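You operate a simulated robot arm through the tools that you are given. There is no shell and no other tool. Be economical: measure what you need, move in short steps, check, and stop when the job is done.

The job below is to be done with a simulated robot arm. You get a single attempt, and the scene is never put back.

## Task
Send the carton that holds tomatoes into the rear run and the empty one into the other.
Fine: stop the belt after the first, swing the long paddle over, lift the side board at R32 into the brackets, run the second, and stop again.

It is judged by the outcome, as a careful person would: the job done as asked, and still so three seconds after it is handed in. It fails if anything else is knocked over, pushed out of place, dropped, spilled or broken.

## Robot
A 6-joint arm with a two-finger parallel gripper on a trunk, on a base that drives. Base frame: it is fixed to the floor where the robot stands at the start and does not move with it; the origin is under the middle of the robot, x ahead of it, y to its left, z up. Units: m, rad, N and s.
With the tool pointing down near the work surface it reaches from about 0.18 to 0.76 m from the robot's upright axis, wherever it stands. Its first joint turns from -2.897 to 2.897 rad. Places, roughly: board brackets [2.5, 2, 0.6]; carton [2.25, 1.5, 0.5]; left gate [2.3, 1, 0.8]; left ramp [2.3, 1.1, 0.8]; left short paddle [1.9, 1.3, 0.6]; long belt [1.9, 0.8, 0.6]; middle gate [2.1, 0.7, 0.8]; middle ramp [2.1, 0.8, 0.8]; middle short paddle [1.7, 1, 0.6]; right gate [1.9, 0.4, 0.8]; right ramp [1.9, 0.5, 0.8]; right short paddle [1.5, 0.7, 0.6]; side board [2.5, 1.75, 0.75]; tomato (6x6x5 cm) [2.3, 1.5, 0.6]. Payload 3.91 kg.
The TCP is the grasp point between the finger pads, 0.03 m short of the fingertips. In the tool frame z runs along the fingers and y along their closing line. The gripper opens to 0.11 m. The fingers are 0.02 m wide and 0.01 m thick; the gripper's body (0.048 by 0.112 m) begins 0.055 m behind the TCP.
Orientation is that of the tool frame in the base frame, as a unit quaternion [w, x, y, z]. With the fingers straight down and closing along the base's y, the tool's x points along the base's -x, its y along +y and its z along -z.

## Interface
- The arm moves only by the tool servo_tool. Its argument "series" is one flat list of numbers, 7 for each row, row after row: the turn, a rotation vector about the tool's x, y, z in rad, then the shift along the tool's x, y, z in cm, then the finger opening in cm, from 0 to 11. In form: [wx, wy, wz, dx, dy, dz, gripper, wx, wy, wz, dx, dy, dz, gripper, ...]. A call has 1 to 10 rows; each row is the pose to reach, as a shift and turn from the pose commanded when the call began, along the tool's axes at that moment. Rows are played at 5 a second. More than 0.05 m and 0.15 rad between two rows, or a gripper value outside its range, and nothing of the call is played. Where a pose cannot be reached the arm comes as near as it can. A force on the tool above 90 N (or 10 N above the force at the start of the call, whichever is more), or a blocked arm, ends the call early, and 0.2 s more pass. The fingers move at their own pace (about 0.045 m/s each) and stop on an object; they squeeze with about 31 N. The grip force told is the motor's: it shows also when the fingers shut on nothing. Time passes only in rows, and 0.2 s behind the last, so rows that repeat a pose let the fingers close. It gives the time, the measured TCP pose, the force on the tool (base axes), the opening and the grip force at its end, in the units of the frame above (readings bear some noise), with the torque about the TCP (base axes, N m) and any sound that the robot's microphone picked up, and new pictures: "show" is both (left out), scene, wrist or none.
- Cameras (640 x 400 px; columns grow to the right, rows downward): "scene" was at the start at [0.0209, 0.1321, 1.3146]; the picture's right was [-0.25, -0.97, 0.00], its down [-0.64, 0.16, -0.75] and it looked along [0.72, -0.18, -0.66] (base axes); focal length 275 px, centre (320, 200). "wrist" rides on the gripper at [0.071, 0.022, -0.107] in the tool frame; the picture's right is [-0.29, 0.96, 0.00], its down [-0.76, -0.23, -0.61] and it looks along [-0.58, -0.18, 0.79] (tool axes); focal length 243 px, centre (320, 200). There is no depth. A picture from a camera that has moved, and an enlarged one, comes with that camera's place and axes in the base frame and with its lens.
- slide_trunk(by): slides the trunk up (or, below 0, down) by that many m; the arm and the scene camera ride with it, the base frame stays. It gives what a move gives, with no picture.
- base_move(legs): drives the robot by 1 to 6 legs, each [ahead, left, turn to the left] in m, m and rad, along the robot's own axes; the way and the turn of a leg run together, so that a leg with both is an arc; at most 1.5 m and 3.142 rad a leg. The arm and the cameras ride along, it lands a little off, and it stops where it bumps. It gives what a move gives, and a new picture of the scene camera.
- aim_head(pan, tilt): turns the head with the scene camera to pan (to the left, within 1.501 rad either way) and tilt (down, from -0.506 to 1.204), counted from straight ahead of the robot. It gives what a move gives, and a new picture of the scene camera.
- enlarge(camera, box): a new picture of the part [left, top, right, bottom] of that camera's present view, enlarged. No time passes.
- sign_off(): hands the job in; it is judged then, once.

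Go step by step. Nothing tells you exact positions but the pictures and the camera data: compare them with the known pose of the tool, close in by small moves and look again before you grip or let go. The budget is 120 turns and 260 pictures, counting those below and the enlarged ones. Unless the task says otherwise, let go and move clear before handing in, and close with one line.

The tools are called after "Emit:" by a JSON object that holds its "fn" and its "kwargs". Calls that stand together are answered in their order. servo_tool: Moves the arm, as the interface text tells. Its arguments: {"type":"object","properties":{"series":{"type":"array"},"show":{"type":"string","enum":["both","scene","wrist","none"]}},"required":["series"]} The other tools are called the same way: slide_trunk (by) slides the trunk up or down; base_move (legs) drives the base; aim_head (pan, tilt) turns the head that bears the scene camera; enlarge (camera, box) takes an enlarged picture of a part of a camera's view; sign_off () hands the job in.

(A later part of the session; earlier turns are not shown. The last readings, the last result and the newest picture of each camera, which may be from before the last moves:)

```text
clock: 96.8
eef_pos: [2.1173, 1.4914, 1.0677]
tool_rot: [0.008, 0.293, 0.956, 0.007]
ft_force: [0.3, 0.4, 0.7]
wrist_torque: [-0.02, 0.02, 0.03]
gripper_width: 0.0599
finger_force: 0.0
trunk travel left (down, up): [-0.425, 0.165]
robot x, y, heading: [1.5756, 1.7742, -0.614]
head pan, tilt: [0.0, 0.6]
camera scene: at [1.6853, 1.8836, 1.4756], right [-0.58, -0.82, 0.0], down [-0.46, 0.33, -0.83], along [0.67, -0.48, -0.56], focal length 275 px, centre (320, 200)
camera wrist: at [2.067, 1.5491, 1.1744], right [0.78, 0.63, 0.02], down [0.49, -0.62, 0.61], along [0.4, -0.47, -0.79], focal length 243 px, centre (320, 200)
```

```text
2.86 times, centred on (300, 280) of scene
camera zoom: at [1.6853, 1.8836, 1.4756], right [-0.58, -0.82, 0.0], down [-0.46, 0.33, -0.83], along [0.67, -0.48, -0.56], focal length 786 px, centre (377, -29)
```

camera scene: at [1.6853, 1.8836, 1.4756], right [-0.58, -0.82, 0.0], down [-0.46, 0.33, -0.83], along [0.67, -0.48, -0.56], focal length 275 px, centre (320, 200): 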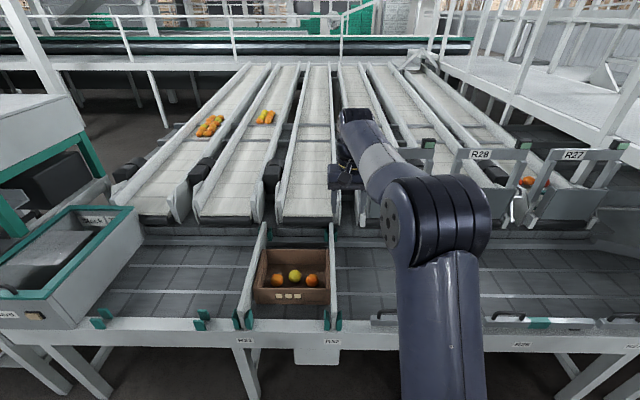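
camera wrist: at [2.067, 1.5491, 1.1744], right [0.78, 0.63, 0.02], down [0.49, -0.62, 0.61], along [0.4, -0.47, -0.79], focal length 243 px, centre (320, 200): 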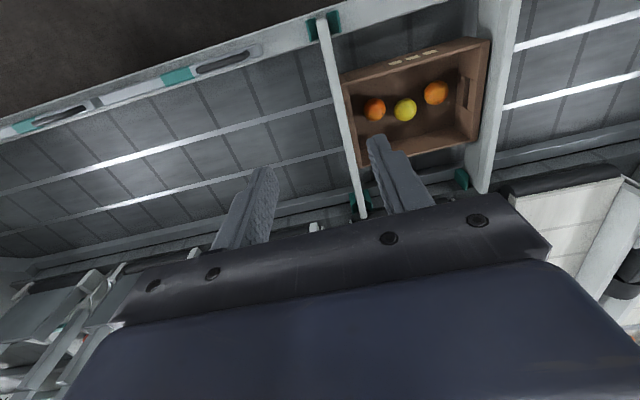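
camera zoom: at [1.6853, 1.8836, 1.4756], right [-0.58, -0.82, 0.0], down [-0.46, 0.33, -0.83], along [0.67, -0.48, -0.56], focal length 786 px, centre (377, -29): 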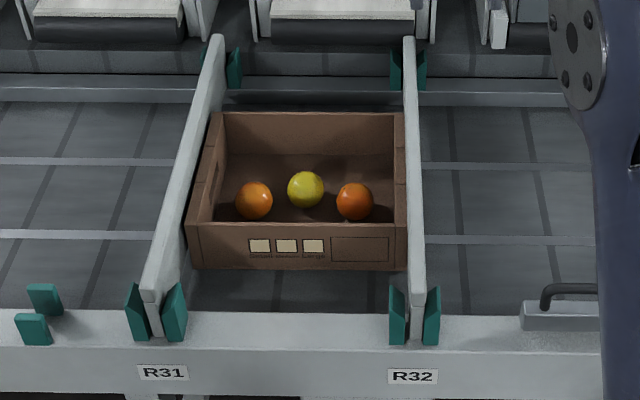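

The board top is at z≈0.70, centre ≈(2.254,1.421), standing ~2.5 cm above the carton rim. I'll move in a little and hover over its centre.

Emit:
{"fn": "base_move", "kwargs": {"legs": [[0.1, 0, 0]]}}

Emit:
{"fn": "servo_tool", "kwargs": {"series": [0, 0, 0.03, -2.6, 1, 4, 6, 0, 0, 0.03, -5.2, 2.1, 8, 6, 0, 0, 0.03, -5.2, 2.1, 12.5, 6, 0, 0, 0.03, -5.2, 2.1, 17, 6, 0, 0, 0.03, -5.2, 2.1, 21.5, 6, 0, 0, 0.03, -5.2, 2.1, 25, 6]}}

Emit:
{"fn": "enlarge", "kwargs": {"camera": "scene", "box": [210, 200, 370, 330]}}

```text
clock: 98.0
eef_pos: [2.1972, 1.433, 1.0675]
tool_rot: [0.008, 0.295, 0.955, 0.006]
ft_force: [1.0, -0.4, 0.3]
wrist_torque: [0.02, 0.02, 0.0]
gripper_width: 0.06
finger_force: 0.1
trunk travel left (down, up): [-0.425, 0.165]
robot x, y, heading: [1.6538, 1.7153, -0.615]
head pan, tilt: [0.0, 0.6]
camera scene: at [1.7677, 1.8254, 1.4756], right [-0.58, -0.82, 0.0], down [-0.46, 0.33, -0.83], along [0.67, -0.48, -0.57], focal length 275 px, centre (320, 200)
```

scene: 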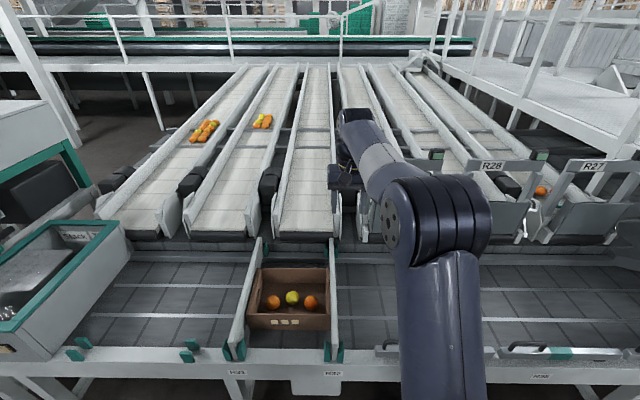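

```text
clock: 99.4
eef_pos: [2.2573, 1.4228, 0.8179]
tool_rot: [0.007, 0.309, 0.951, 0.007]
ft_force: [0.4, -0.3, -0.3]
wrist_torque: [0.0, 0.01, 0.02]
gripper_width: 0.0601
finger_force: 0.0
trunk travel left (down, up): [-0.425, 0.165]
robot x, y, heading: [1.6587, 1.718, -0.615]
head pan, tilt: [0.0, 0.6]
camera scene: at [1.7676, 1.8254, 1.4756], right [-0.58, -0.82, 0.0], down [-0.46, 0.33, -0.83], along [0.67, -0.48, -0.56], focal length 275 px, centre (320, 200)
camera wrist: at [2.2097, 1.4821, 0.9242], right [0.8, 0.6, 0.02], down [0.47, -0.64, 0.61], along [0.38, -0.48, -0.79], focal length 243 px, centre (320, 200)
```

scene: 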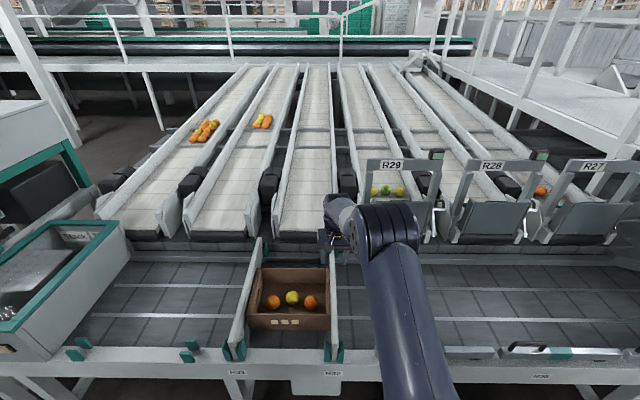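
wrist: 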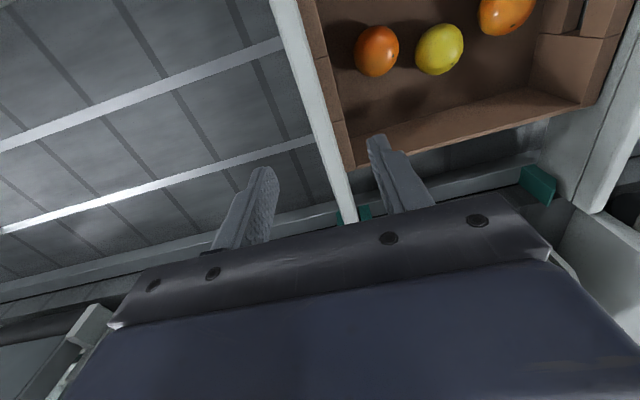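

```text
3.08 times, centred on (290, 265) of scene
camera zoom: at [1.7676, 1.8254, 1.4756], right [-0.58, -0.82, 0.0], down [-0.46, 0.33, -0.83], along [0.67, -0.48, -0.56], focal length 847 px, centre (412, 0)
```

zoom: 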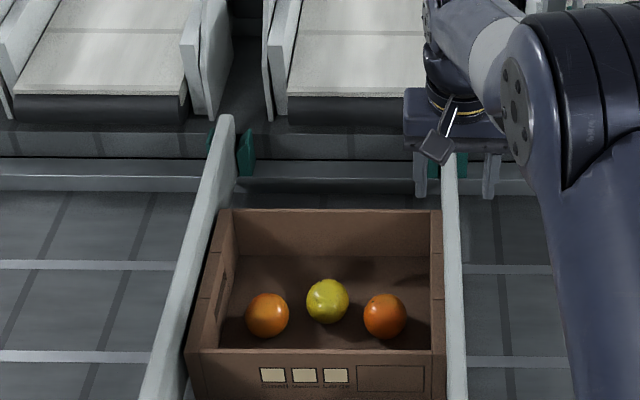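

Emit:
{"fn": "servo_tool", "kwargs": {"series": [0, 0, 0, 0.1, -0.2, 4, 6, 0, 0, 0, 0.2, -0.2, 8, 6, 0, 0, 0, 0.3, -0.2, 11.2, 6, 0, 0, 0, 0.3, -0.2, 11.2, 6]}}

Emit:
{"fn": "enlarge", "kwargs": {"camera": "wrist", "box": [200, 60, 480, 240]}}

```text
clock: 100.4
eef_pos: [2.2556, 1.4246, 0.7082]
tool_rot: [0.007, 0.31, 0.951, 0.007]
ft_force: [0.0, 1.0, -0.3]
wrist_torque: [-0.02, -0.04, -0.02]
gripper_width: 0.0599
finger_force: 0.1
trunk travel left (down, up): [-0.425, 0.165]
robot x, y, heading: [1.6539, 1.7198, -0.615]
head pan, tilt: [0.0, 0.6]
camera scene: at [1.7678, 1.8253, 1.4756], right [-0.58, -0.82, 0.0], down [-0.46, 0.33, -0.82], along [0.67, -0.48, -0.57], focal length 275 px, centre (320, 200)
camera wrist: at [2.2081, 1.4835, 0.8141], right [0.8, 0.6, 0.02], down [0.47, -0.64, 0.61], along [0.38, -0.48, -0.79], focal length 243 px, centre (320, 200)
```

scene: 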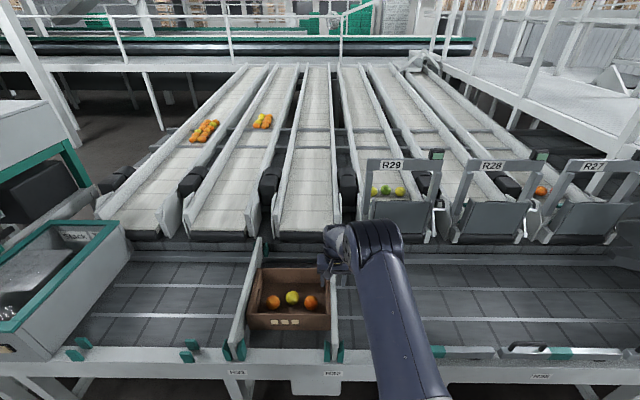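
wrist: 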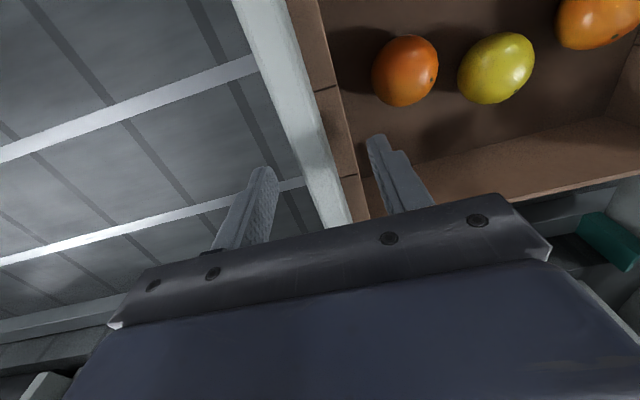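

```text
2.22 times, centred on (340, 150) of wrist
camera zoom: at [2.2081, 1.4835, 0.8141], right [0.8, 0.6, 0.02], down [0.47, -0.64, 0.61], along [0.38, -0.48, -0.79], focal length 539 px, centre (276, 311)
```

zoom: 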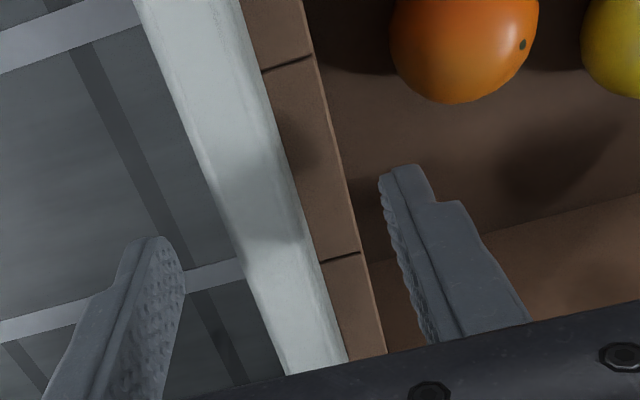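

Emit:
{"fn": "servo_tool", "kwargs": {"series": [0, 0, 0, 0, 0, 0, 0, 0, 0, 0, 0, 0, 0, 0, 0, 0, 0, 0, 0, 0, 0, 0, 0, 0, 0, 0, 0, 0], "show": "wrist"}}

Emit:
{"fn": "enlarge", "kwargs": {"camera": "wrist", "box": [200, 60, 480, 240]}}

```text
clock: 101.4
eef_pos: [2.2553, 1.4232, 0.7076]
tool_rot: [0.007, 0.309, 0.951, 0.007]
ft_force: [-1.7, -1.3, 0.4]
wrist_torque: [-0.28, 0.17, 0.15]
gripper_width: 0.0189
finger_force: 31.2
trunk travel left (down, up): [-0.425, 0.165]
robot x, y, heading: [1.6567, 1.7181, -0.618]
head pan, tilt: [0.0, 0.6]
camera wrist: at [2.2078, 1.4832, 0.8144], right [0.8, 0.6, 0.02], down [0.47, -0.64, 0.61], along [0.38, -0.48, -0.79], focal length 243 px, centre (320, 200)
```

wrist: 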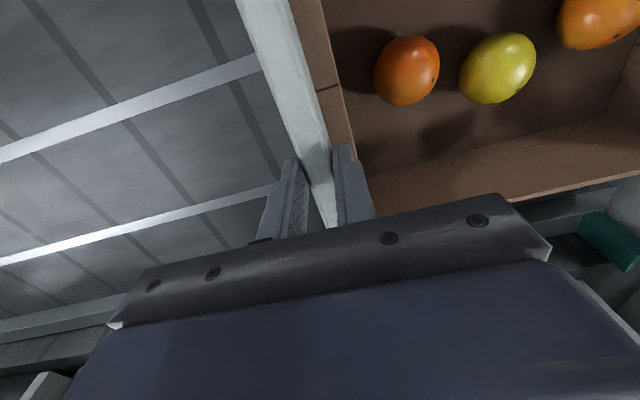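

```text
2.22 times, centred on (340, 150) of wrist
camera zoom: at [2.2078, 1.4832, 0.8144], right [0.8, 0.6, 0.02], down [0.47, -0.64, 0.61], along [0.38, -0.48, -0.79], focal length 539 px, centre (276, 311)
```

zoom: 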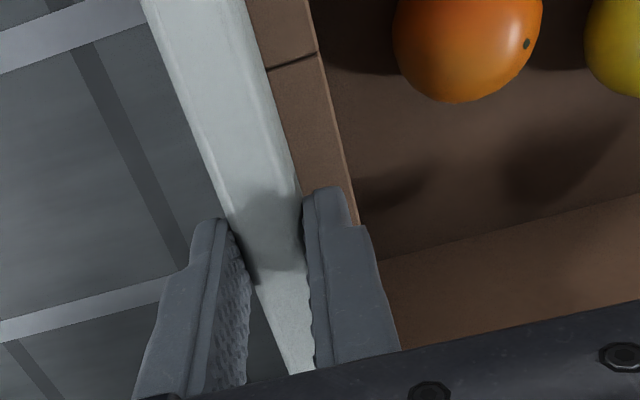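

Gripped cleanly (1.9 cm, board only). Lifting slightly first to test.

Emit:
{"fn": "servo_tool", "kwargs": {"series": [0, 0, 0, 0, 0, -1, 0, 0, 0, 0, 0, 0, -2, 0, 0, 0, 0, 0.4, 0, -3, 0, 0, 0, 0, 1, 0, -4, 0]}}

Emit:
{"fn": "enlarge", "kwargs": {"camera": "scene", "box": [210, 200, 430, 360]}}

```text
clock: 102.4
eef_pos: [2.2463, 1.4289, 0.7477]
tool_rot: [0.006, 0.309, 0.951, 0.007]
ft_force: [-0.3, 0.8, -2.6]
wrist_torque: [0.04, 0.02, 0.04]
gripper_width: 0.0185
finger_force: 30.9
trunk travel left (down, up): [-0.425, 0.165]
robot x, y, heading: [1.6567, 1.7169, -0.613]
head pan, tilt: [0.0, 0.6]
camera scene: at [1.7679, 1.8253, 1.4756], right [-0.58, -0.82, 0.0], down [-0.46, 0.33, -0.82], along [0.67, -0.48, -0.57], focal length 275 px, centre (320, 200)
camera wrist: at [2.1993, 1.4881, 0.8541], right [0.8, 0.6, 0.02], down [0.47, -0.64, 0.61], along [0.38, -0.48, -0.79], focal length 243 px, centre (320, 200)
```

scene: 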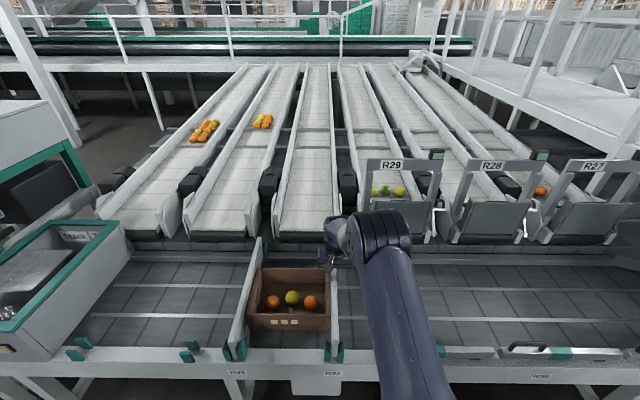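
wrist: 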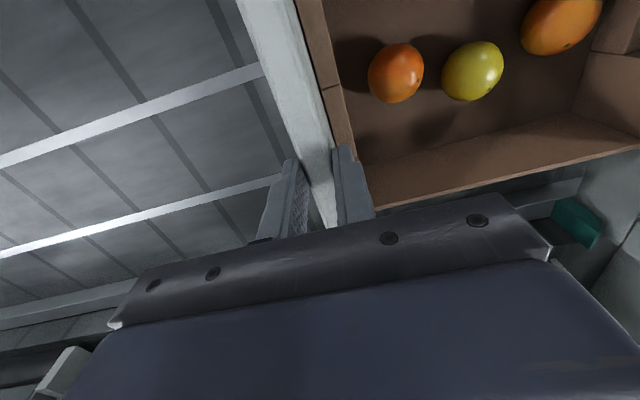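

```text
2.50 times, centred on (320, 280) of scene
camera zoom: at [1.7679, 1.8253, 1.4756], right [-0.58, -0.82, 0.0], down [-0.46, 0.33, -0.82], along [0.67, -0.48, -0.57], focal length 688 px, centre (320, 0)
```

zoom: 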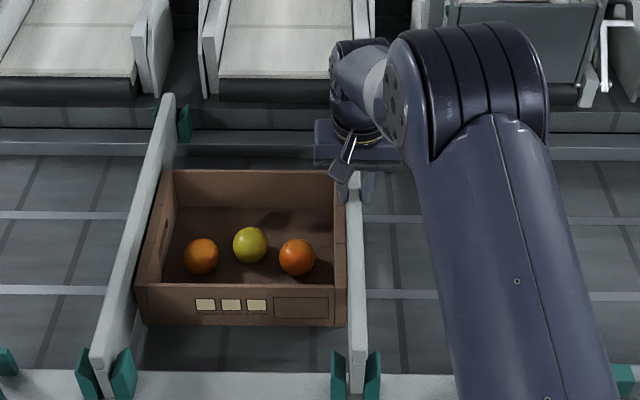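

Emit:
{"fn": "servo_tool", "kwargs": {"series": [0, 0, 0, 1, 0, -4.5, 0, 0, 0, 0, 3, 0, -9, 0, 0, 0, 0, 6, 0, -13, 0, 0, 0, 0, 10, 0, -15, 0, 0, 0, 0, 14, 0, -15, 0, 0, 0, 0, 18, 0, -15, 0], "show": "none"}}

Emit:
{"fn": "servo_tool", "kwargs": {"series": [0, 0, 0.15, 0, 0, 0, 0, 0, 0, 0.3, 0, 0, 0, 0, 0, 0, 0.45, 0, 0, 0, 0, 0, 0, 0.6, 0, 0, 0, 0, 0, 0, 0.75, 0, 0, 0, 0, 0, 0, 0.9, 0, 0, 0, 0, 0, 0, 1.05, 0, 0, 0, 0, 0, 0, 1.2, 0, 0, 0, 0, 0, 0, 1.35, 0, 0, 0, 0, 0, 0, 1.5, 0, 0, 0, 0]}}

```text
clock: 103.8
eef_pos: [2.099, 1.5335, 0.8946]
tool_rot: [0.008, 0.31, 0.951, 0.007]
ft_force: [0.6, -0.1, -4.1]
wrist_torque: [0.03, 0.02, 0.0]
gripper_width: 0.0187
finger_force: 31.1
trunk travel left (down, up): [-0.425, 0.165]
robot x, y, heading: [1.6543, 1.7169, -0.613]
head pan, tilt: [0.0, 0.6]
```

```text
clock: 106.0
eef_pos: [2.0997, 1.5341, 0.8945]
tool_rot: [0.0, 0.875, 0.484, 0.01]
ft_force: [0.7, 0.2, -3.0]
wrist_torque: [0.01, 0.02, -0.02]
gripper_width: 0.0186
finger_force: 30.6
trunk travel left (down, up): [-0.425, 0.165]
robot x, y, heading: [1.6535, 1.7181, -0.615]
head pan, tilt: [0.0, 0.6]
camera scene: at [1.7678, 1.8253, 1.4756], right [-0.58, -0.82, 0.0], down [-0.46, 0.33, -0.82], along [0.67, -0.48, -0.57], focal length 275 px, centre (320, 200)
camera wrist: at [2.1521, 1.5831, 1.0029], right [0.66, -0.75, 0.0], down [-0.61, -0.53, 0.59], along [-0.44, -0.39, -0.81], focal length 243 px, centre (320, 200)
```

scene: 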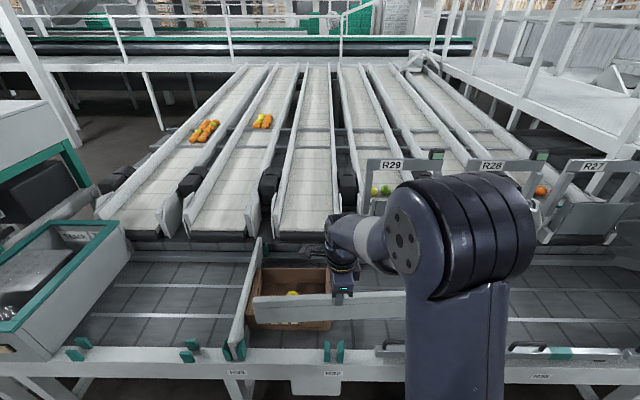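
wrist: 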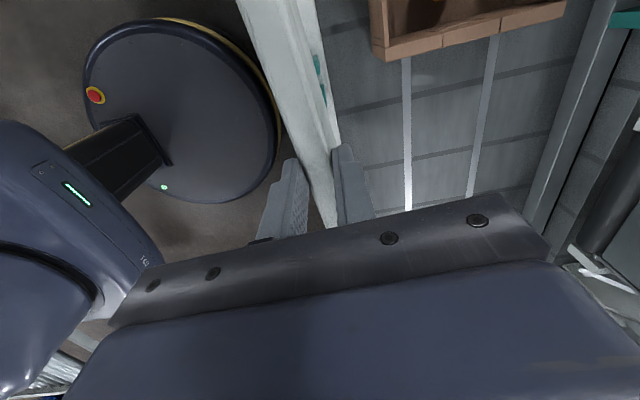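

The board is held level, turned along the rail. I drive left to bring it above the brackets.

Emit:
{"fn": "base_move", "kwargs": {"legs": [[0, 0.5, 0]]}}

Emit:
{"fn": "enlarge", "kwargs": {"camera": "scene", "box": [100, 220, 440, 400]}}

```text
clock: 108.9
eef_pos: [2.3842, 1.9338, 0.896]
tool_rot: [0.0, 0.876, 0.482, 0.01]
ft_force: [0.5, -1.7, -4.2]
wrist_torque: [0.04, 0.02, -0.01]
gripper_width: 0.0187
finger_force: 30.8
trunk travel left (down, up): [-0.425, 0.165]
robot x, y, heading: [1.9442, 2.1195, -0.627]
head pan, tilt: [0.0, 0.6]
camera scene: at [2.0557, 2.2264, 1.4756], right [-0.58, -0.81, 0.0], down [-0.46, 0.33, -0.82], along [0.67, -0.48, -0.57], focal length 275 px, centre (320, 200)
```

scene: 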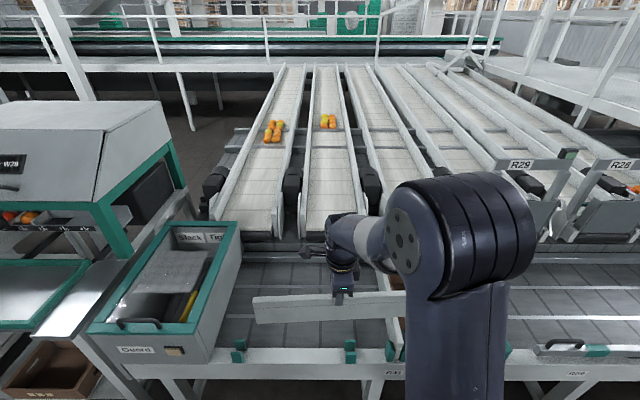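

```text
1.88 times, centred on (270, 310) of scene
camera zoom: at [2.0557, 2.2264, 1.4756], right [-0.58, -0.81, 0.0], down [-0.46, 0.33, -0.82], along [0.67, -0.48, -0.57], focal length 518 px, centre (414, -7)
```

zoom: 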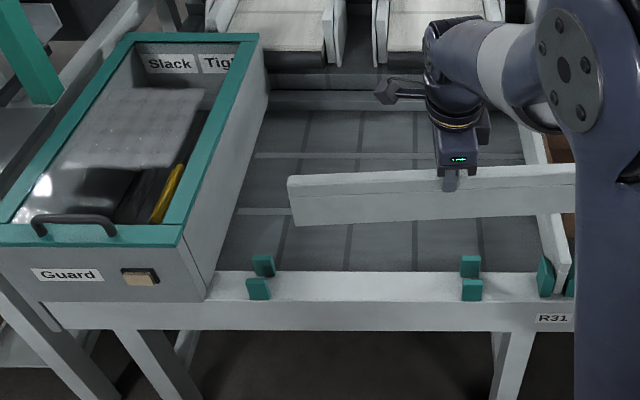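

Brackets are centred near (2.470, 2.031). I'll shift over, align the board with the rail, lower part-way and look.

Emit:
{"fn": "servo_tool", "kwargs": {"series": [0, 0, 0.02, 4, 0.6, 0, 0, 0, 0, 0.04, 8, 1.3, 0, 0, 0, 0, 0.06, 11.5, 2, 0, 0, 0, 0, 0.06, 11.5, 2, 4, 0, 0, 0, 0.06, 11.5, 2, 8, 0, 0, 0, 0.06, 11.5, 2, 10, 0, 0, 0, 0.06, 11.5, 2, 10, 0]}}

Emit:
{"fn": "enlarge", "kwargs": {"camera": "scene", "box": [180, 240, 440, 400]}}

Emit:
{"fn": "enlarge", "kwargs": {"camera": "wrist", "box": [200, 0, 480, 200]}}

```text
clock: 110.5
eef_pos: [2.4642, 2.02, 0.7976]
tool_rot: [0.0, 0.891, 0.454, 0.01]
ft_force: [-0.5, 0.0, -3.2]
wrist_torque: [0.01, 0.0, -0.01]
gripper_width: 0.0186
finger_force: 31.3
trunk travel left (down, up): [-0.425, 0.165]
robot x, y, heading: [1.9417, 2.1157, -0.627]
head pan, tilt: [0.0, 0.6]
camera scene: at [2.0559, 2.2265, 1.4756], right [-0.58, -0.81, 0.0], down [-0.46, 0.33, -0.82], along [0.67, -0.48, -0.57], focal length 275 px, centre (320, 200)
camera wrist: at [2.5212, 2.0651, 0.9051], right [0.61, -0.8, 0.0], down [-0.64, -0.49, 0.59], along [-0.47, -0.36, -0.81], focal length 243 px, centre (320, 200)
```

scene: 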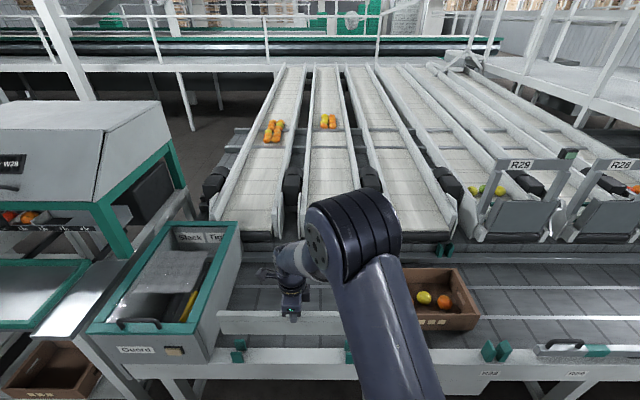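
wrist: 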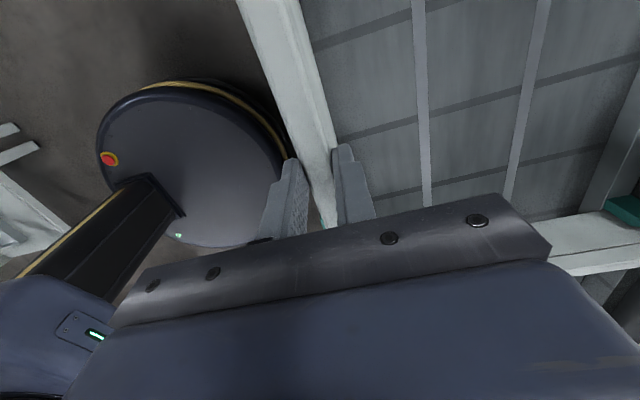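

```text
2.46 times, centred on (310, 320) of scene
camera zoom: at [2.0559, 2.2265, 1.4756], right [-0.58, -0.81, 0.0], down [-0.46, 0.33, -0.82], along [0.67, -0.48, -0.57], focal length 677 px, centre (345, -95)
```

zoom: 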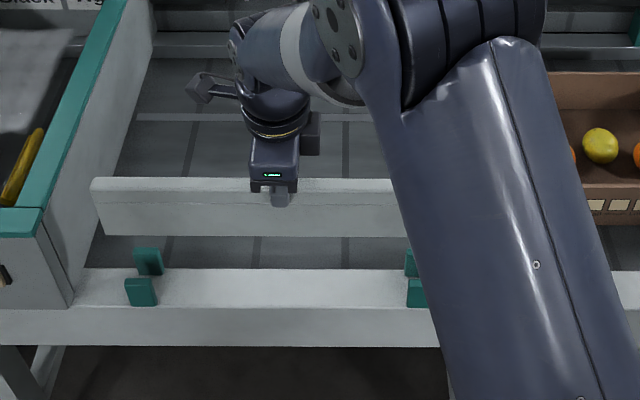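

```text
2.00 times, centred on (340, 100) of wrist
camera zoom: at [2.5212, 2.0651, 0.9051], right [0.61, -0.8, 0.0], down [-0.64, -0.49, 0.59], along [-0.47, -0.36, -0.81], focal length 485 px, centre (280, 400)
```

zoom: 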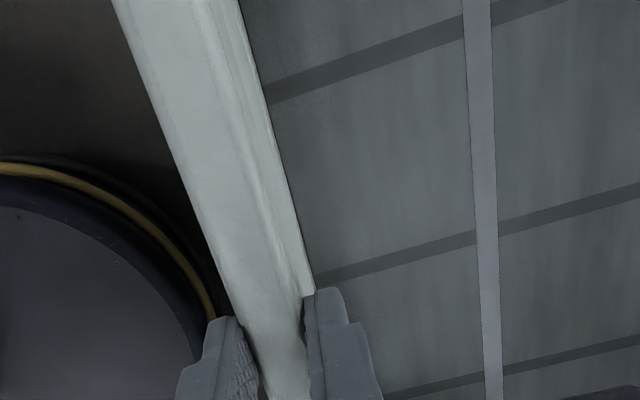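

Alignment along the rail looks right. Lowering in small steps with checks.

Emit:
{"fn": "servo_tool", "kwargs": {"series": [0, 0, 0, 0, 0, 1.5, 0, 0, 0, 0, 0, 0, 3.2, 0, 0, 0, 0, 0, 0, 3.2, 0], "show": "scene"}}

Emit:
{"fn": "enlarge", "kwargs": {"camera": "scene", "box": [200, 300, 360, 400]}}

```text
clock: 111.3
eef_pos: [2.466, 2.0208, 0.7649]
tool_rot: [0.0, 0.891, 0.455, 0.009]
ft_force: [-0.6, -0.5, -3.5]
wrist_torque: [0.04, -0.02, 0.02]
gripper_width: 0.0187
finger_force: 31.2
trunk travel left (down, up): [-0.425, 0.165]
robot x, y, heading: [1.9405, 2.1208, -0.626]
head pan, tilt: [0.0, 0.6]
camera scene: at [2.0559, 2.2265, 1.4756], right [-0.58, -0.81, 0.0], down [-0.46, 0.33, -0.82], along [0.67, -0.48, -0.57], focal length 275 px, centre (320, 200)
```

scene: 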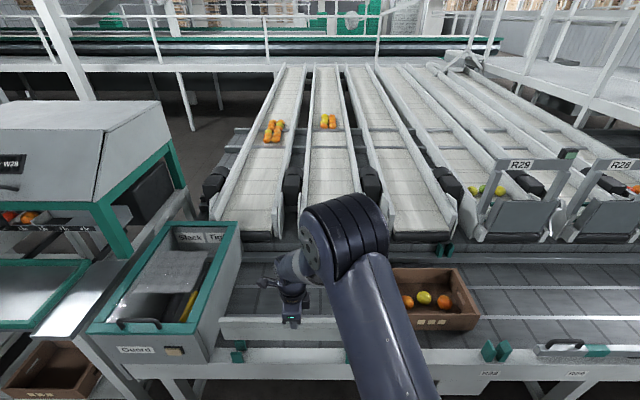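

```text
4.00 times, centred on (280, 350) of scene
camera zoom: at [2.0559, 2.2265, 1.4756], right [-0.58, -0.81, 0.0], down [-0.46, 0.33, -0.82], along [0.67, -0.48, -0.57], focal length 1101 px, centre (480, -400)
```

zoom: 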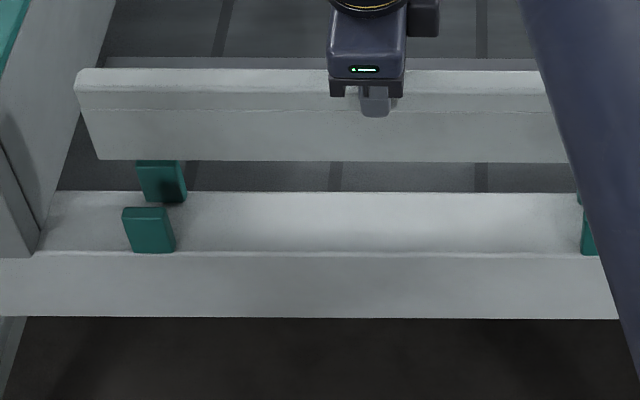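

Emit:
{"fn": "servo_tool", "kwargs": {"series": [0, 0, 0, 0, -1.3, 0, 0, 0, 0, 0, 0, -2.6, 0, 0, 0, 0, 0, 0, -2.6, 1.5, 0, 0, 0, 0, 0, -2.6, 2.2, 0, 0, 0, 0, 0, -2.6, 2.2, 0], "show": "scene"}}

Emit:
{"fn": "enlarge", "kwargs": {"camera": "scene", "box": [200, 300, 360, 400]}}

```text
clock: 112.5
eef_pos: [2.4449, 2.0353, 0.7422]
tool_rot: [0.0, 0.891, 0.455, 0.009]
ft_force: [-0.1, 0.0, -3.1]
wrist_torque: [0.02, -0.02, -0.01]
gripper_width: 0.0187
finger_force: 30.8
trunk travel left (down, up): [-0.425, 0.165]
robot x, y, heading: [1.9417, 2.1196, -0.623]
head pan, tilt: [0.0, 0.6]
camera scene: at [2.0559, 2.2265, 1.4756], right [-0.58, -0.81, 0.0], down [-0.46, 0.33, -0.82], along [0.67, -0.48, -0.57], focal length 275 px, centre (320, 200)
```

scene: 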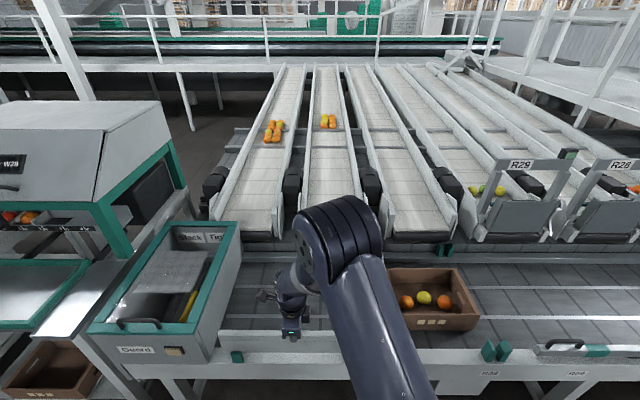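

```text
4.00 times, centred on (280, 350) of scene
camera zoom: at [2.0559, 2.2265, 1.4756], right [-0.58, -0.81, 0.0], down [-0.46, 0.33, -0.82], along [0.67, -0.48, -0.57], focal length 1101 px, centre (480, -400)
```

zoom: 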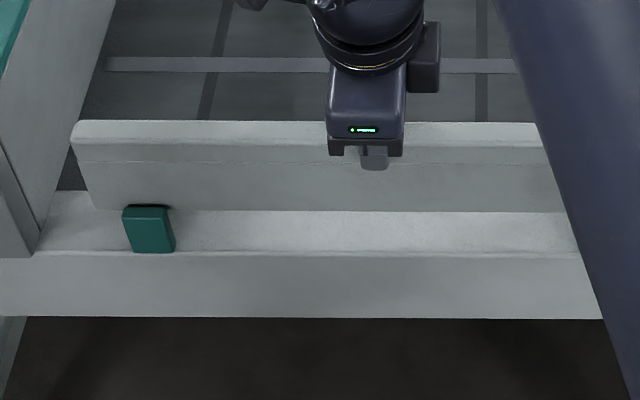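

Emit:
{"fn": "servo_tool", "kwargs": {"series": [0, 0, 0, 0, -0.3, 1, 0, 0, 0, 0, 0, -0.3, 2, 0, 0, 0, 0, 0, -0.3, 2, 0], "show": "scene"}}

Emit:
{"fn": "enlarge", "kwargs": {"camera": "scene", "box": [200, 300, 360, 400]}}

```text
clock: 113.3
eef_pos: [2.4443, 2.038, 0.723]
tool_rot: [0.001, 0.89, 0.455, 0.01]
ft_force: [5.1, -1.7, -1.9]
wrist_torque: [-0.14, -0.33, -0.08]
gripper_width: 0.0185
finger_force: 30.8
trunk travel left (down, up): [-0.425, 0.165]
robot x, y, heading: [1.9455, 2.1245, -0.626]
head pan, tilt: [0.0, 0.6]
camera scene: at [2.0561, 2.2263, 1.4756], right [-0.58, -0.81, 0.0], down [-0.46, 0.33, -0.82], along [0.67, -0.48, -0.57], focal length 275 px, centre (320, 200)
```

scene: 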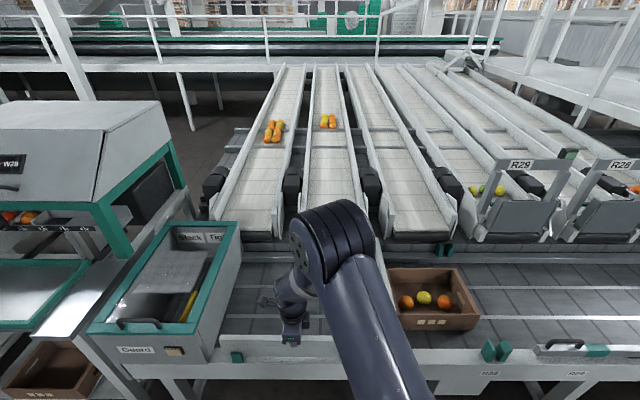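

```text
4.00 times, centred on (280, 350) of scene
camera zoom: at [2.0561, 2.2263, 1.4756], right [-0.58, -0.81, 0.0], down [-0.46, 0.33, -0.82], along [0.67, -0.48, -0.57], focal length 1101 px, centre (480, -400)
```

zoom: 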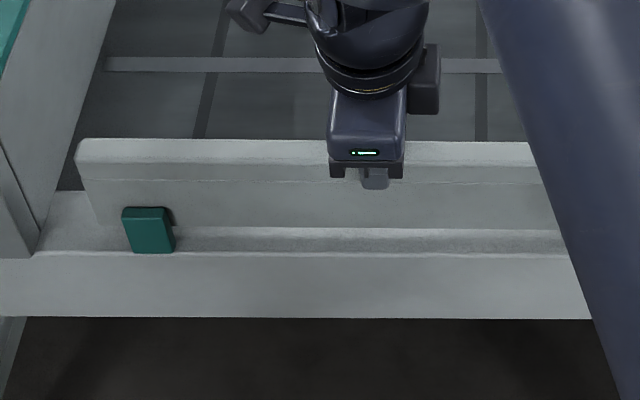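

The board is between the tabs, lightly touching the front one; I ease back 3 mm and keep lowering.

Emit:
{"fn": "servo_tool", "kwargs": {"series": [0, 0, 0, 0, 0.3, 0, 0, 0, 0, 0, 0, 0.4, 0.7, 0, 0, 0, 0, 0, 0.5, 1.4, 0, 0, 0, 0, 0, 0.5, 1.4, 0], "show": "scene"}}

Emit:
{"fn": "enlarge", "kwargs": {"camera": "scene", "box": [200, 300, 360, 400]}}

```text
clock: 114.3
eef_pos: [2.4466, 2.0349, 0.7092]
tool_rot: [-0.001, 0.891, 0.455, 0.009]
ft_force: [0.2, 0.1, -3.7]
wrist_torque: [0.03, -0.01, -0.01]
gripper_width: 0.0187
finger_force: 30.9
trunk travel left (down, up): [-0.425, 0.165]
robot x, y, heading: [1.9453, 2.1204, -0.631]
head pan, tilt: [0.0, 0.6]
camera scene: at [2.0558, 2.2265, 1.4756], right [-0.58, -0.81, 0.0], down [-0.46, 0.33, -0.82], along [0.67, -0.48, -0.57], focal length 275 px, centre (320, 200)
```

scene: 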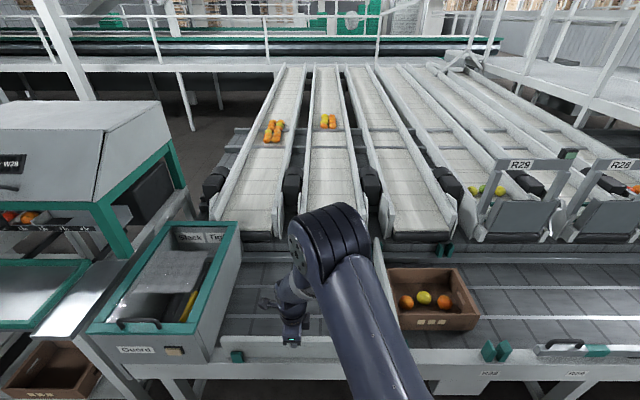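

```text
4.00 times, centred on (280, 350) of scene
camera zoom: at [2.0558, 2.2265, 1.4756], right [-0.58, -0.81, 0.0], down [-0.46, 0.33, -0.82], along [0.67, -0.48, -0.57], focal length 1101 px, centre (480, -400)
```

zoom: 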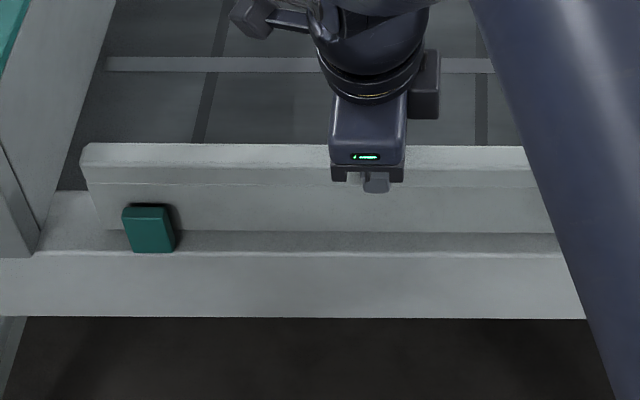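

Emit:
{"fn": "servo_tool", "kwargs": {"series": [0, 0, 0, 0, 0, 0.5, 0, 0, 0, 0, 0, 0, 0.9, 0, 0, 0, 0, 0, 0, 0.9, 0], "show": "none"}}

```text
clock: 115.1
eef_pos: [2.4473, 2.035, 0.7009]
tool_rot: [0.002, 0.891, 0.454, 0.012]
ft_force: [-1.9, -1.9, 26.5]
wrist_torque: [0.15, 0.24, -0.14]
gripper_width: 0.0188
finger_force: 31.3
trunk travel left (down, up): [-0.425, 0.165]
robot x, y, heading: [1.9438, 2.1182, -0.625]
head pan, tilt: [0.0, 0.6]
```

It has seated (upward contact force). I relax slightly, open, rise and inspect.

Emit:
{"fn": "servo_tool", "kwargs": {"series": [0, 0, 0, 0, 0, -0.4, 0, 0, 0, 0, 0, 0, -0.4, 1.5, 0, 0, 0, 0, 0, -0.4, 4, 0, 0, 0, 0, 0, -0.4, 6, 0, 0, 0, 0, 0, -0.4, 6, 0, 0, 0, 0, 0, -5, 6, 0, 0, 0, 0, 0, -10, 6, 0, 0, 0, 0, 0, -14.5, 6]}}

Emit:
{"fn": "enlarge", "kwargs": {"camera": "scene", "box": [200, 300, 360, 400]}}

Emit:
{"fn": "enlarge", "kwargs": {"camera": "wrist", "box": [180, 0, 480, 220]}}

```text
clock: 116.9
eef_pos: [2.4442, 2.0347, 0.8447]
tool_rot: [0.0, 0.891, 0.455, 0.01]
ft_force: [0.1, 0.3, -0.5]
wrist_torque: [-0.02, 0.01, -0.02]
gripper_width: 0.0602
finger_force: 0.0
trunk travel left (down, up): [-0.425, 0.165]
robot x, y, heading: [1.9434, 2.1197, -0.625]
head pan, tilt: [0.0, 0.6]
camera scene: at [2.0556, 2.2266, 1.4755], right [-0.58, -0.81, 0.0], down [-0.46, 0.33, -0.83], along [0.67, -0.48, -0.57], focal length 275 px, centre (320, 200)
camera wrist: at [2.5004, 2.0794, 0.9534], right [0.6, -0.8, 0.0], down [-0.64, -0.49, 0.59], along [-0.47, -0.36, -0.81], focal length 243 px, centre (320, 200)
```

scene: 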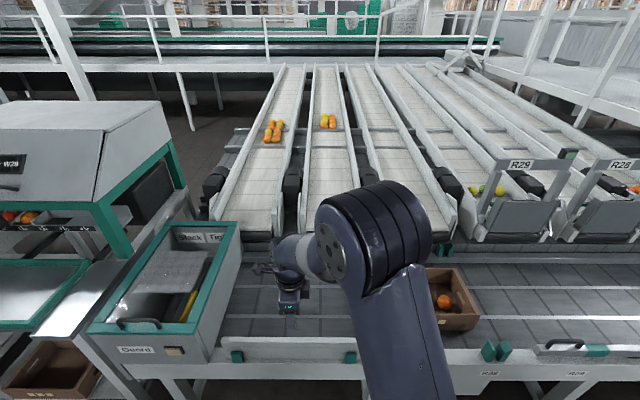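
wrist: 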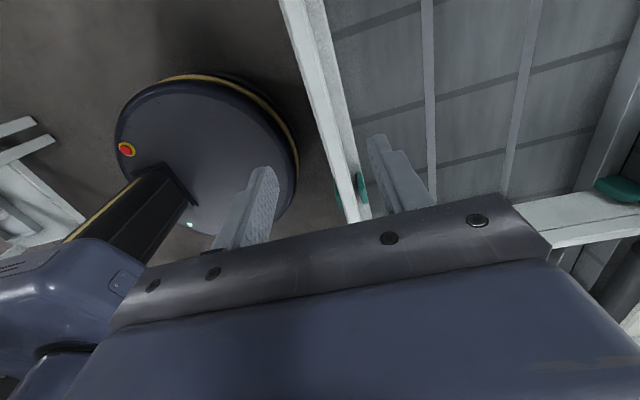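

```text
4.00 times, centred on (280, 350) of scene
camera zoom: at [2.0556, 2.2266, 1.4755], right [-0.58, -0.81, 0.0], down [-0.46, 0.33, -0.83], along [0.67, -0.48, -0.57], focal length 1101 px, centre (480, -400)
```

zoom: 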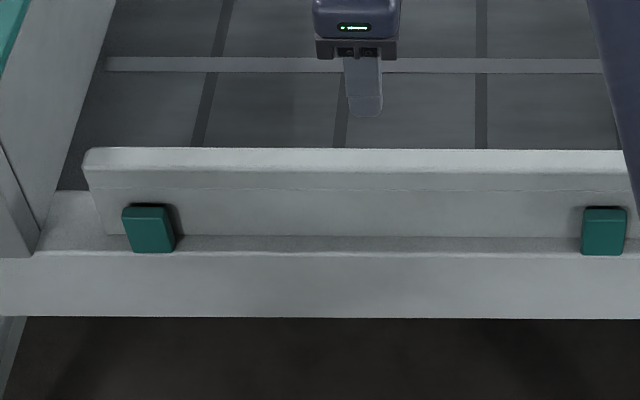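

```text
1.82 times, centred on (330, 110) of wrist
camera zoom: at [2.5004, 2.0794, 0.9534], right [0.6, -0.8, 0.0], down [-0.64, -0.49, 0.59], along [-0.47, -0.36, -0.81], focal length 441 px, centre (302, 364)
```

zoom: 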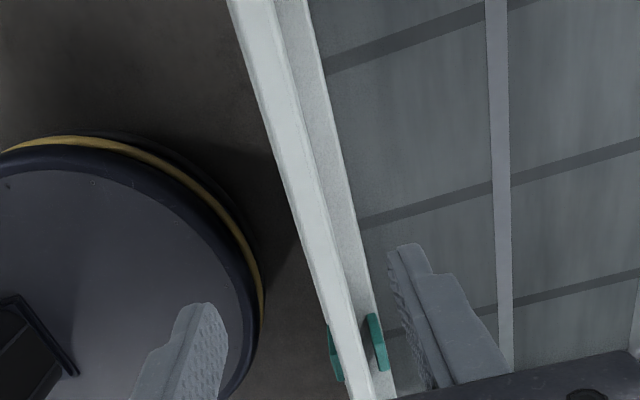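

The board sits properly in both brackets. I'll retract, unrotate, and go back to the panel for the second run.

Emit:
{"fn": "servo_tool", "kwargs": {"series": [0, 0, -0.15, 0, -2, -2, 3, 0, 0, -0.3, 0, -4, -3, 0, 0, 0, -0.45, 0, -6, -3, 0, 0, 0, -0.6, 0, -8, -3, 0, 0, 0, -0.75, 0, -10, -3, 0, 0, 0, -0.9, 0, -12, -3, 0, 0, 0, -1.05, 0, -14, -3, 0, 0, 0, -1.2, 0, -14, -3, 0, 0, 0, -1.35, 0, -14, -3, 0, 0, 0, -1.5, 0, -14, -3, 0], "show": "none"}}

Emit:
{"fn": "base_move", "kwargs": {"legs": [[-0.27, 0, 0], [0, -1.3, 0], [0, -0.61, 0.0]]}}

Emit:
{"fn": "slide_trunk", "kwargs": {"by": -0.3}}

```text
clock: 119.1
eef_pos: [2.3297, 2.117, 0.8741]
tool_rot: [0.007, 0.34, 0.94, 0.007]
ft_force: [-0.4, -0.1, 0.4]
wrist_torque: [0.0, -0.01, 0.01]
gripper_width: 0.0
finger_force: 30.8
trunk travel left (down, up): [-0.425, 0.165]
robot x, y, heading: [1.9475, 2.1213, -0.621]
head pan, tilt: [0.0, 0.6]
```

```text
clock: 130.2
eef_pos: [0.9884, 0.7306, 0.8745]
tool_rot: [0.007, 0.35, 0.937, 0.007]
ft_force: [-0.6, -0.6, -0.2]
wrist_torque: [0.03, 0.0, -0.01]
gripper_width: 0.0
finger_force: 30.8
trunk travel left (down, up): [-0.425, 0.165]
robot x, y, heading: [0.6052, 0.7378, -0.638]
head pan, tilt: [0.0, 0.6]
camera scene: at [0.7167, 0.8446, 1.4756], right [-0.6, -0.8, 0.0], down [-0.45, 0.34, -0.83], along [0.66, -0.49, -0.56], focal length 275 px, centre (320, 200)
```

scene: 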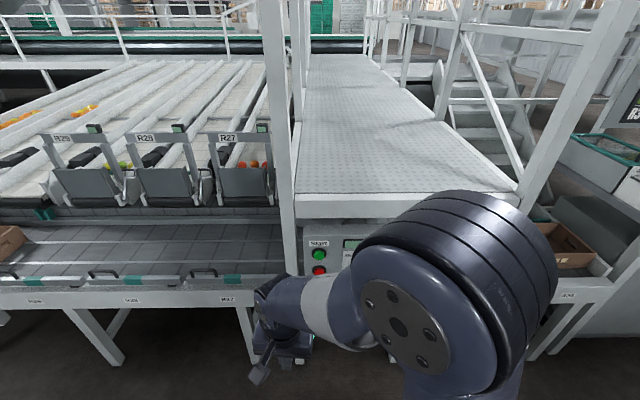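

```text
clock: 133.2
eef_pos: [0.989, 0.7295, 0.5742]
tool_rot: [0.008, 0.349, 0.937, 0.008]
ft_force: [0.2, 0.7, 0.5]
wrist_torque: [0.0, 0.02, 0.04]
gripper_width: 0.0002
finger_force: 30.3
trunk travel left (down, up): [-0.125, 0.465]
robot x, y, heading: [0.5997, 0.7368, -0.644]
head pan, tilt: [0.0, 0.6]
```

Emit:
{"fn": "servo_tool", "kwargs": {"series": [0, 0, -0.04, 0, -1, -4.5, 0, 0, 0, -0.08, 0, -2.5, -9, 0, 0, 0, -0.08, 0, -4, -13.5, 0, 0, 0, -0.08, -1, -6, -18, 0, 0, 0, -0.08, -4, -7, -20, 0], "show": "none"}}

Emit:
{"fn": "servo_tool", "kwargs": {"series": [0, -0.15, 0, 0, 0, 0, 0, 0, -0.3, 0, 0, 0, 0, 0, 0, -0.45, 0, 0, 0, 0, 0, 0, -0.6, 0, 0, 0, 0, 0, 0, -0.75, 0, 0, 0, 0, 0, 0, -0.9, 0, 0, 0, 0, 0, 0, -1.05, 0, 0, 0, 0, 0, 0, -1.2, 0, 0, 0, 0, 0, 0, -1.33, 0, 0, 0, 0, 0]}}

```text
refused: row 4 steps farther than a row can; nothing moved
```

```text
clock: 135.2
eef_pos: [0.9942, 0.7346, 0.5829]
tool_rot: [0.584, 0.28, 0.732, -0.211]
ft_force: [-0.8, 0.0, -0.4]
wrist_torque: [-0.02, 0.02, 0.02]
gripper_width: 0.0
finger_force: 31.3
out of reach, approached as far as the arm can: row 9
trunk travel left (down, up): [-0.125, 0.465]
robot x, y, heading: [0.6014, 0.7423, -0.642]
head pan, tilt: [0.0, 0.6]
camera scene: at [0.7166, 0.8445, 1.1756], right [-0.6, -0.8, 0.0], down [-0.45, 0.34, -0.83], along [0.66, -0.49, -0.56], focal length 275 px, centre (320, 200)
camera wrist: at [0.9167, 0.831, 0.5379], right [0.67, 0.68, 0.3], down [-0.48, 0.09, 0.88], along [0.56, -0.73, 0.38], focal length 243 px, centre (320, 200)
```

scene: 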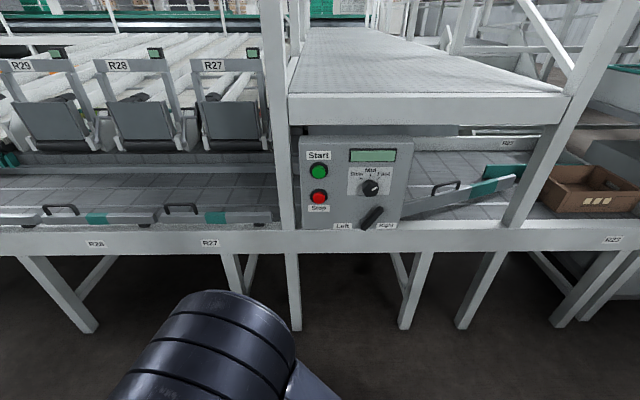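
wrist: 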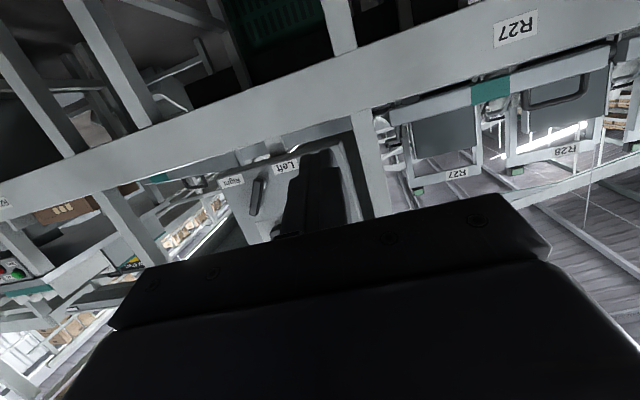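

Emit:
{"fn": "servo_tool", "kwargs": {"series": [-0.024, 0, -0.006, -4.3, -0.7, 0, 0, -0.05, 0, -0.012, -8.6, -1.4, 0, 0, -0.073, 0, -0.018, -12.9, -2.1, 0, 0, -0.097, 0, -0.023, -17.2, -2.8, 0, 0, -0.097, 0, -0.023, -21.5, -3.6, 0, 0, -0.097, 0, -0.023, -25.8, -4.4, 1, 0, -0.097, 0, -0.023, -29.5, -5.2, 3, 0, -0.097, 0, -0.023, -32.4, -5.9, 6, 0, -0.097, 0, -0.023, -32.4, -5.9, 10.5, 0, -0.097, 0, -0.023, -32.4, -5.9, 15, 0]}}

Emit:
{"fn": "enlarge", "kwargs": {"camera": "scene", "box": [270, 130, 430, 240]}}

```text
clock: 137.4
eef_pos: [1.1169, 0.5421, 0.8646]
tool_rot: [0.594, 0.243, 0.745, -0.182]
ft_force: [-0.2, 0.5, 0.4]
wrist_torque: [0.0, 0.01, -0.01]
gripper_width: 0.0
finger_force: 30.9
trunk travel left (down, up): [-0.125, 0.465]
robot x, y, heading: [0.6002, 0.7401, -0.639]
head pan, tilt: [0.0, 0.6]
camera scene: at [0.7162, 0.8447, 1.1756], right [-0.6, -0.8, 0.0], down [-0.45, 0.34, -0.83], along [0.66, -0.49, -0.56], focal length 275 px, centre (320, 200)
camera wrist: at [1.0307, 0.6307, 0.8198], right [0.6, 0.74, 0.3], down [-0.48, 0.04, 0.87], along [0.63, -0.67, 0.38], focal length 243 px, centre (320, 200)
```

scene: 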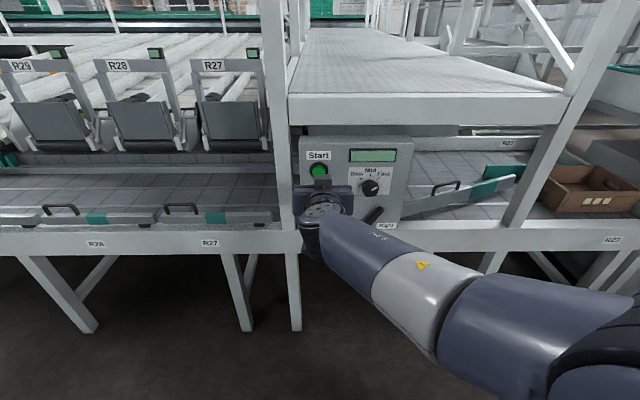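
wrist: 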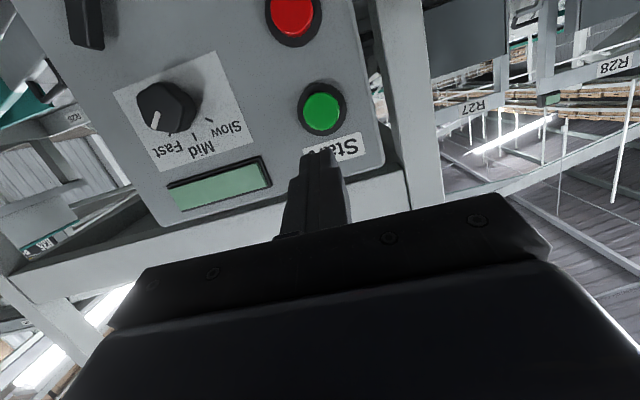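

```text
3.64 times, centred on (350, 185) of scene
camera zoom: at [0.7162, 0.8447, 1.1756], right [-0.6, -0.8, 0.0], down [-0.45, 0.34, -0.83], along [0.66, -0.49, -0.56], focal length 1001 px, centre (211, 254)
```

zoom: 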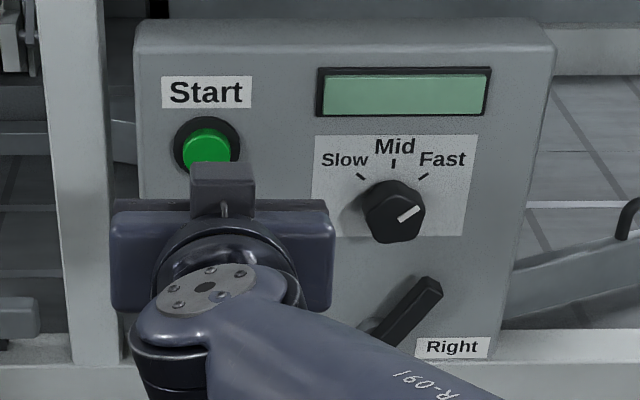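

Everything is clear: paddle out, board stored. Pressing Start for the tomato carton and hovering at Stop.

Emit:
{"fn": "servo_tool", "kwargs": {"series": [0, 0, 0, 0, 0.1, 4.5, 0, 0, 0, 0, -0.3, 0.1, 8.5, 0, 0, 0, 0, -0.3, 0.1, 10.7, 0, 0, 0, 0, -0.3, 0.1, 11.5, 0, 0, 0, 0, -0.3, 0.1, 8, 0, 0, 0, 0, 3.5, 0, 8, 0, 0, 0, 0, 7.75, 0, 9, 0], "show": "scene"}}

Emit:
{"fn": "enlarge", "kwargs": {"camera": "scene", "box": [270, 130, 430, 240]}}

```text
clock: 138.4
eef_pos: [1.1969, 0.4862, 0.8444]
tool_rot: [0.596, 0.242, 0.744, -0.181]
ft_force: [-73.6, 39.6, 19.2]
wrist_torque: [-0.66, -0.52, -0.45]
gripper_width: 0.0001
finger_force: 31.3
trunk travel left (down, up): [-0.125, 0.465]
robot x, y, heading: [0.5982, 0.7464, -0.642]
head pan, tilt: [0.0, 0.6]
heard: click
stopped in row 5: the force on the tool passed its limit (the readings are from after the stop); the commanded pose is now the measured one
camera scene: at [0.705, 0.8508, 1.1763], right [-0.6, -0.8, 0.0], down [-0.45, 0.33, -0.83], along [0.67, -0.49, -0.56], focal length 275 px, centre (320, 200)
```

scene: 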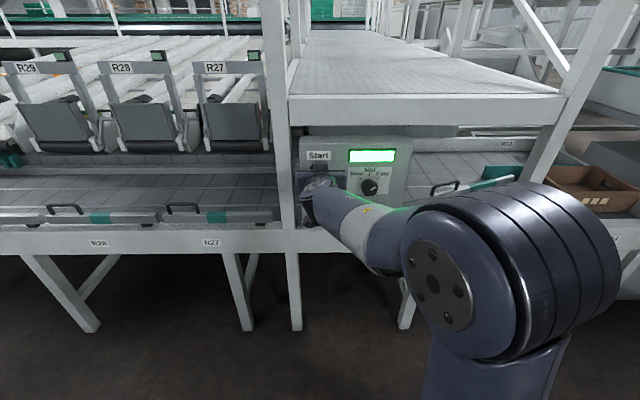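

```text
3.64 times, centred on (350, 185) of scene
camera zoom: at [0.705, 0.8508, 1.1763], right [-0.6, -0.8, 0.0], down [-0.45, 0.33, -0.83], along [0.67, -0.49, -0.56], focal length 1001 px, centre (211, 254)
```

zoom: 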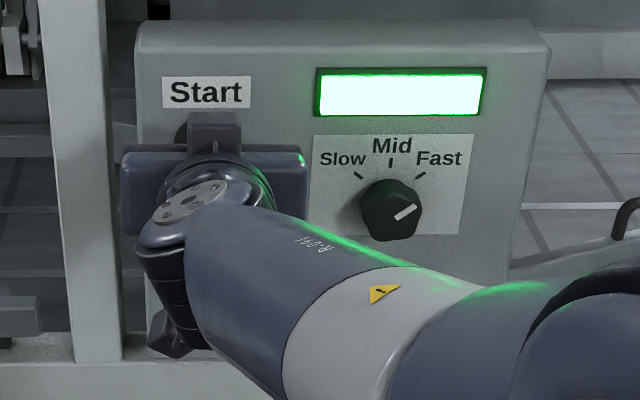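

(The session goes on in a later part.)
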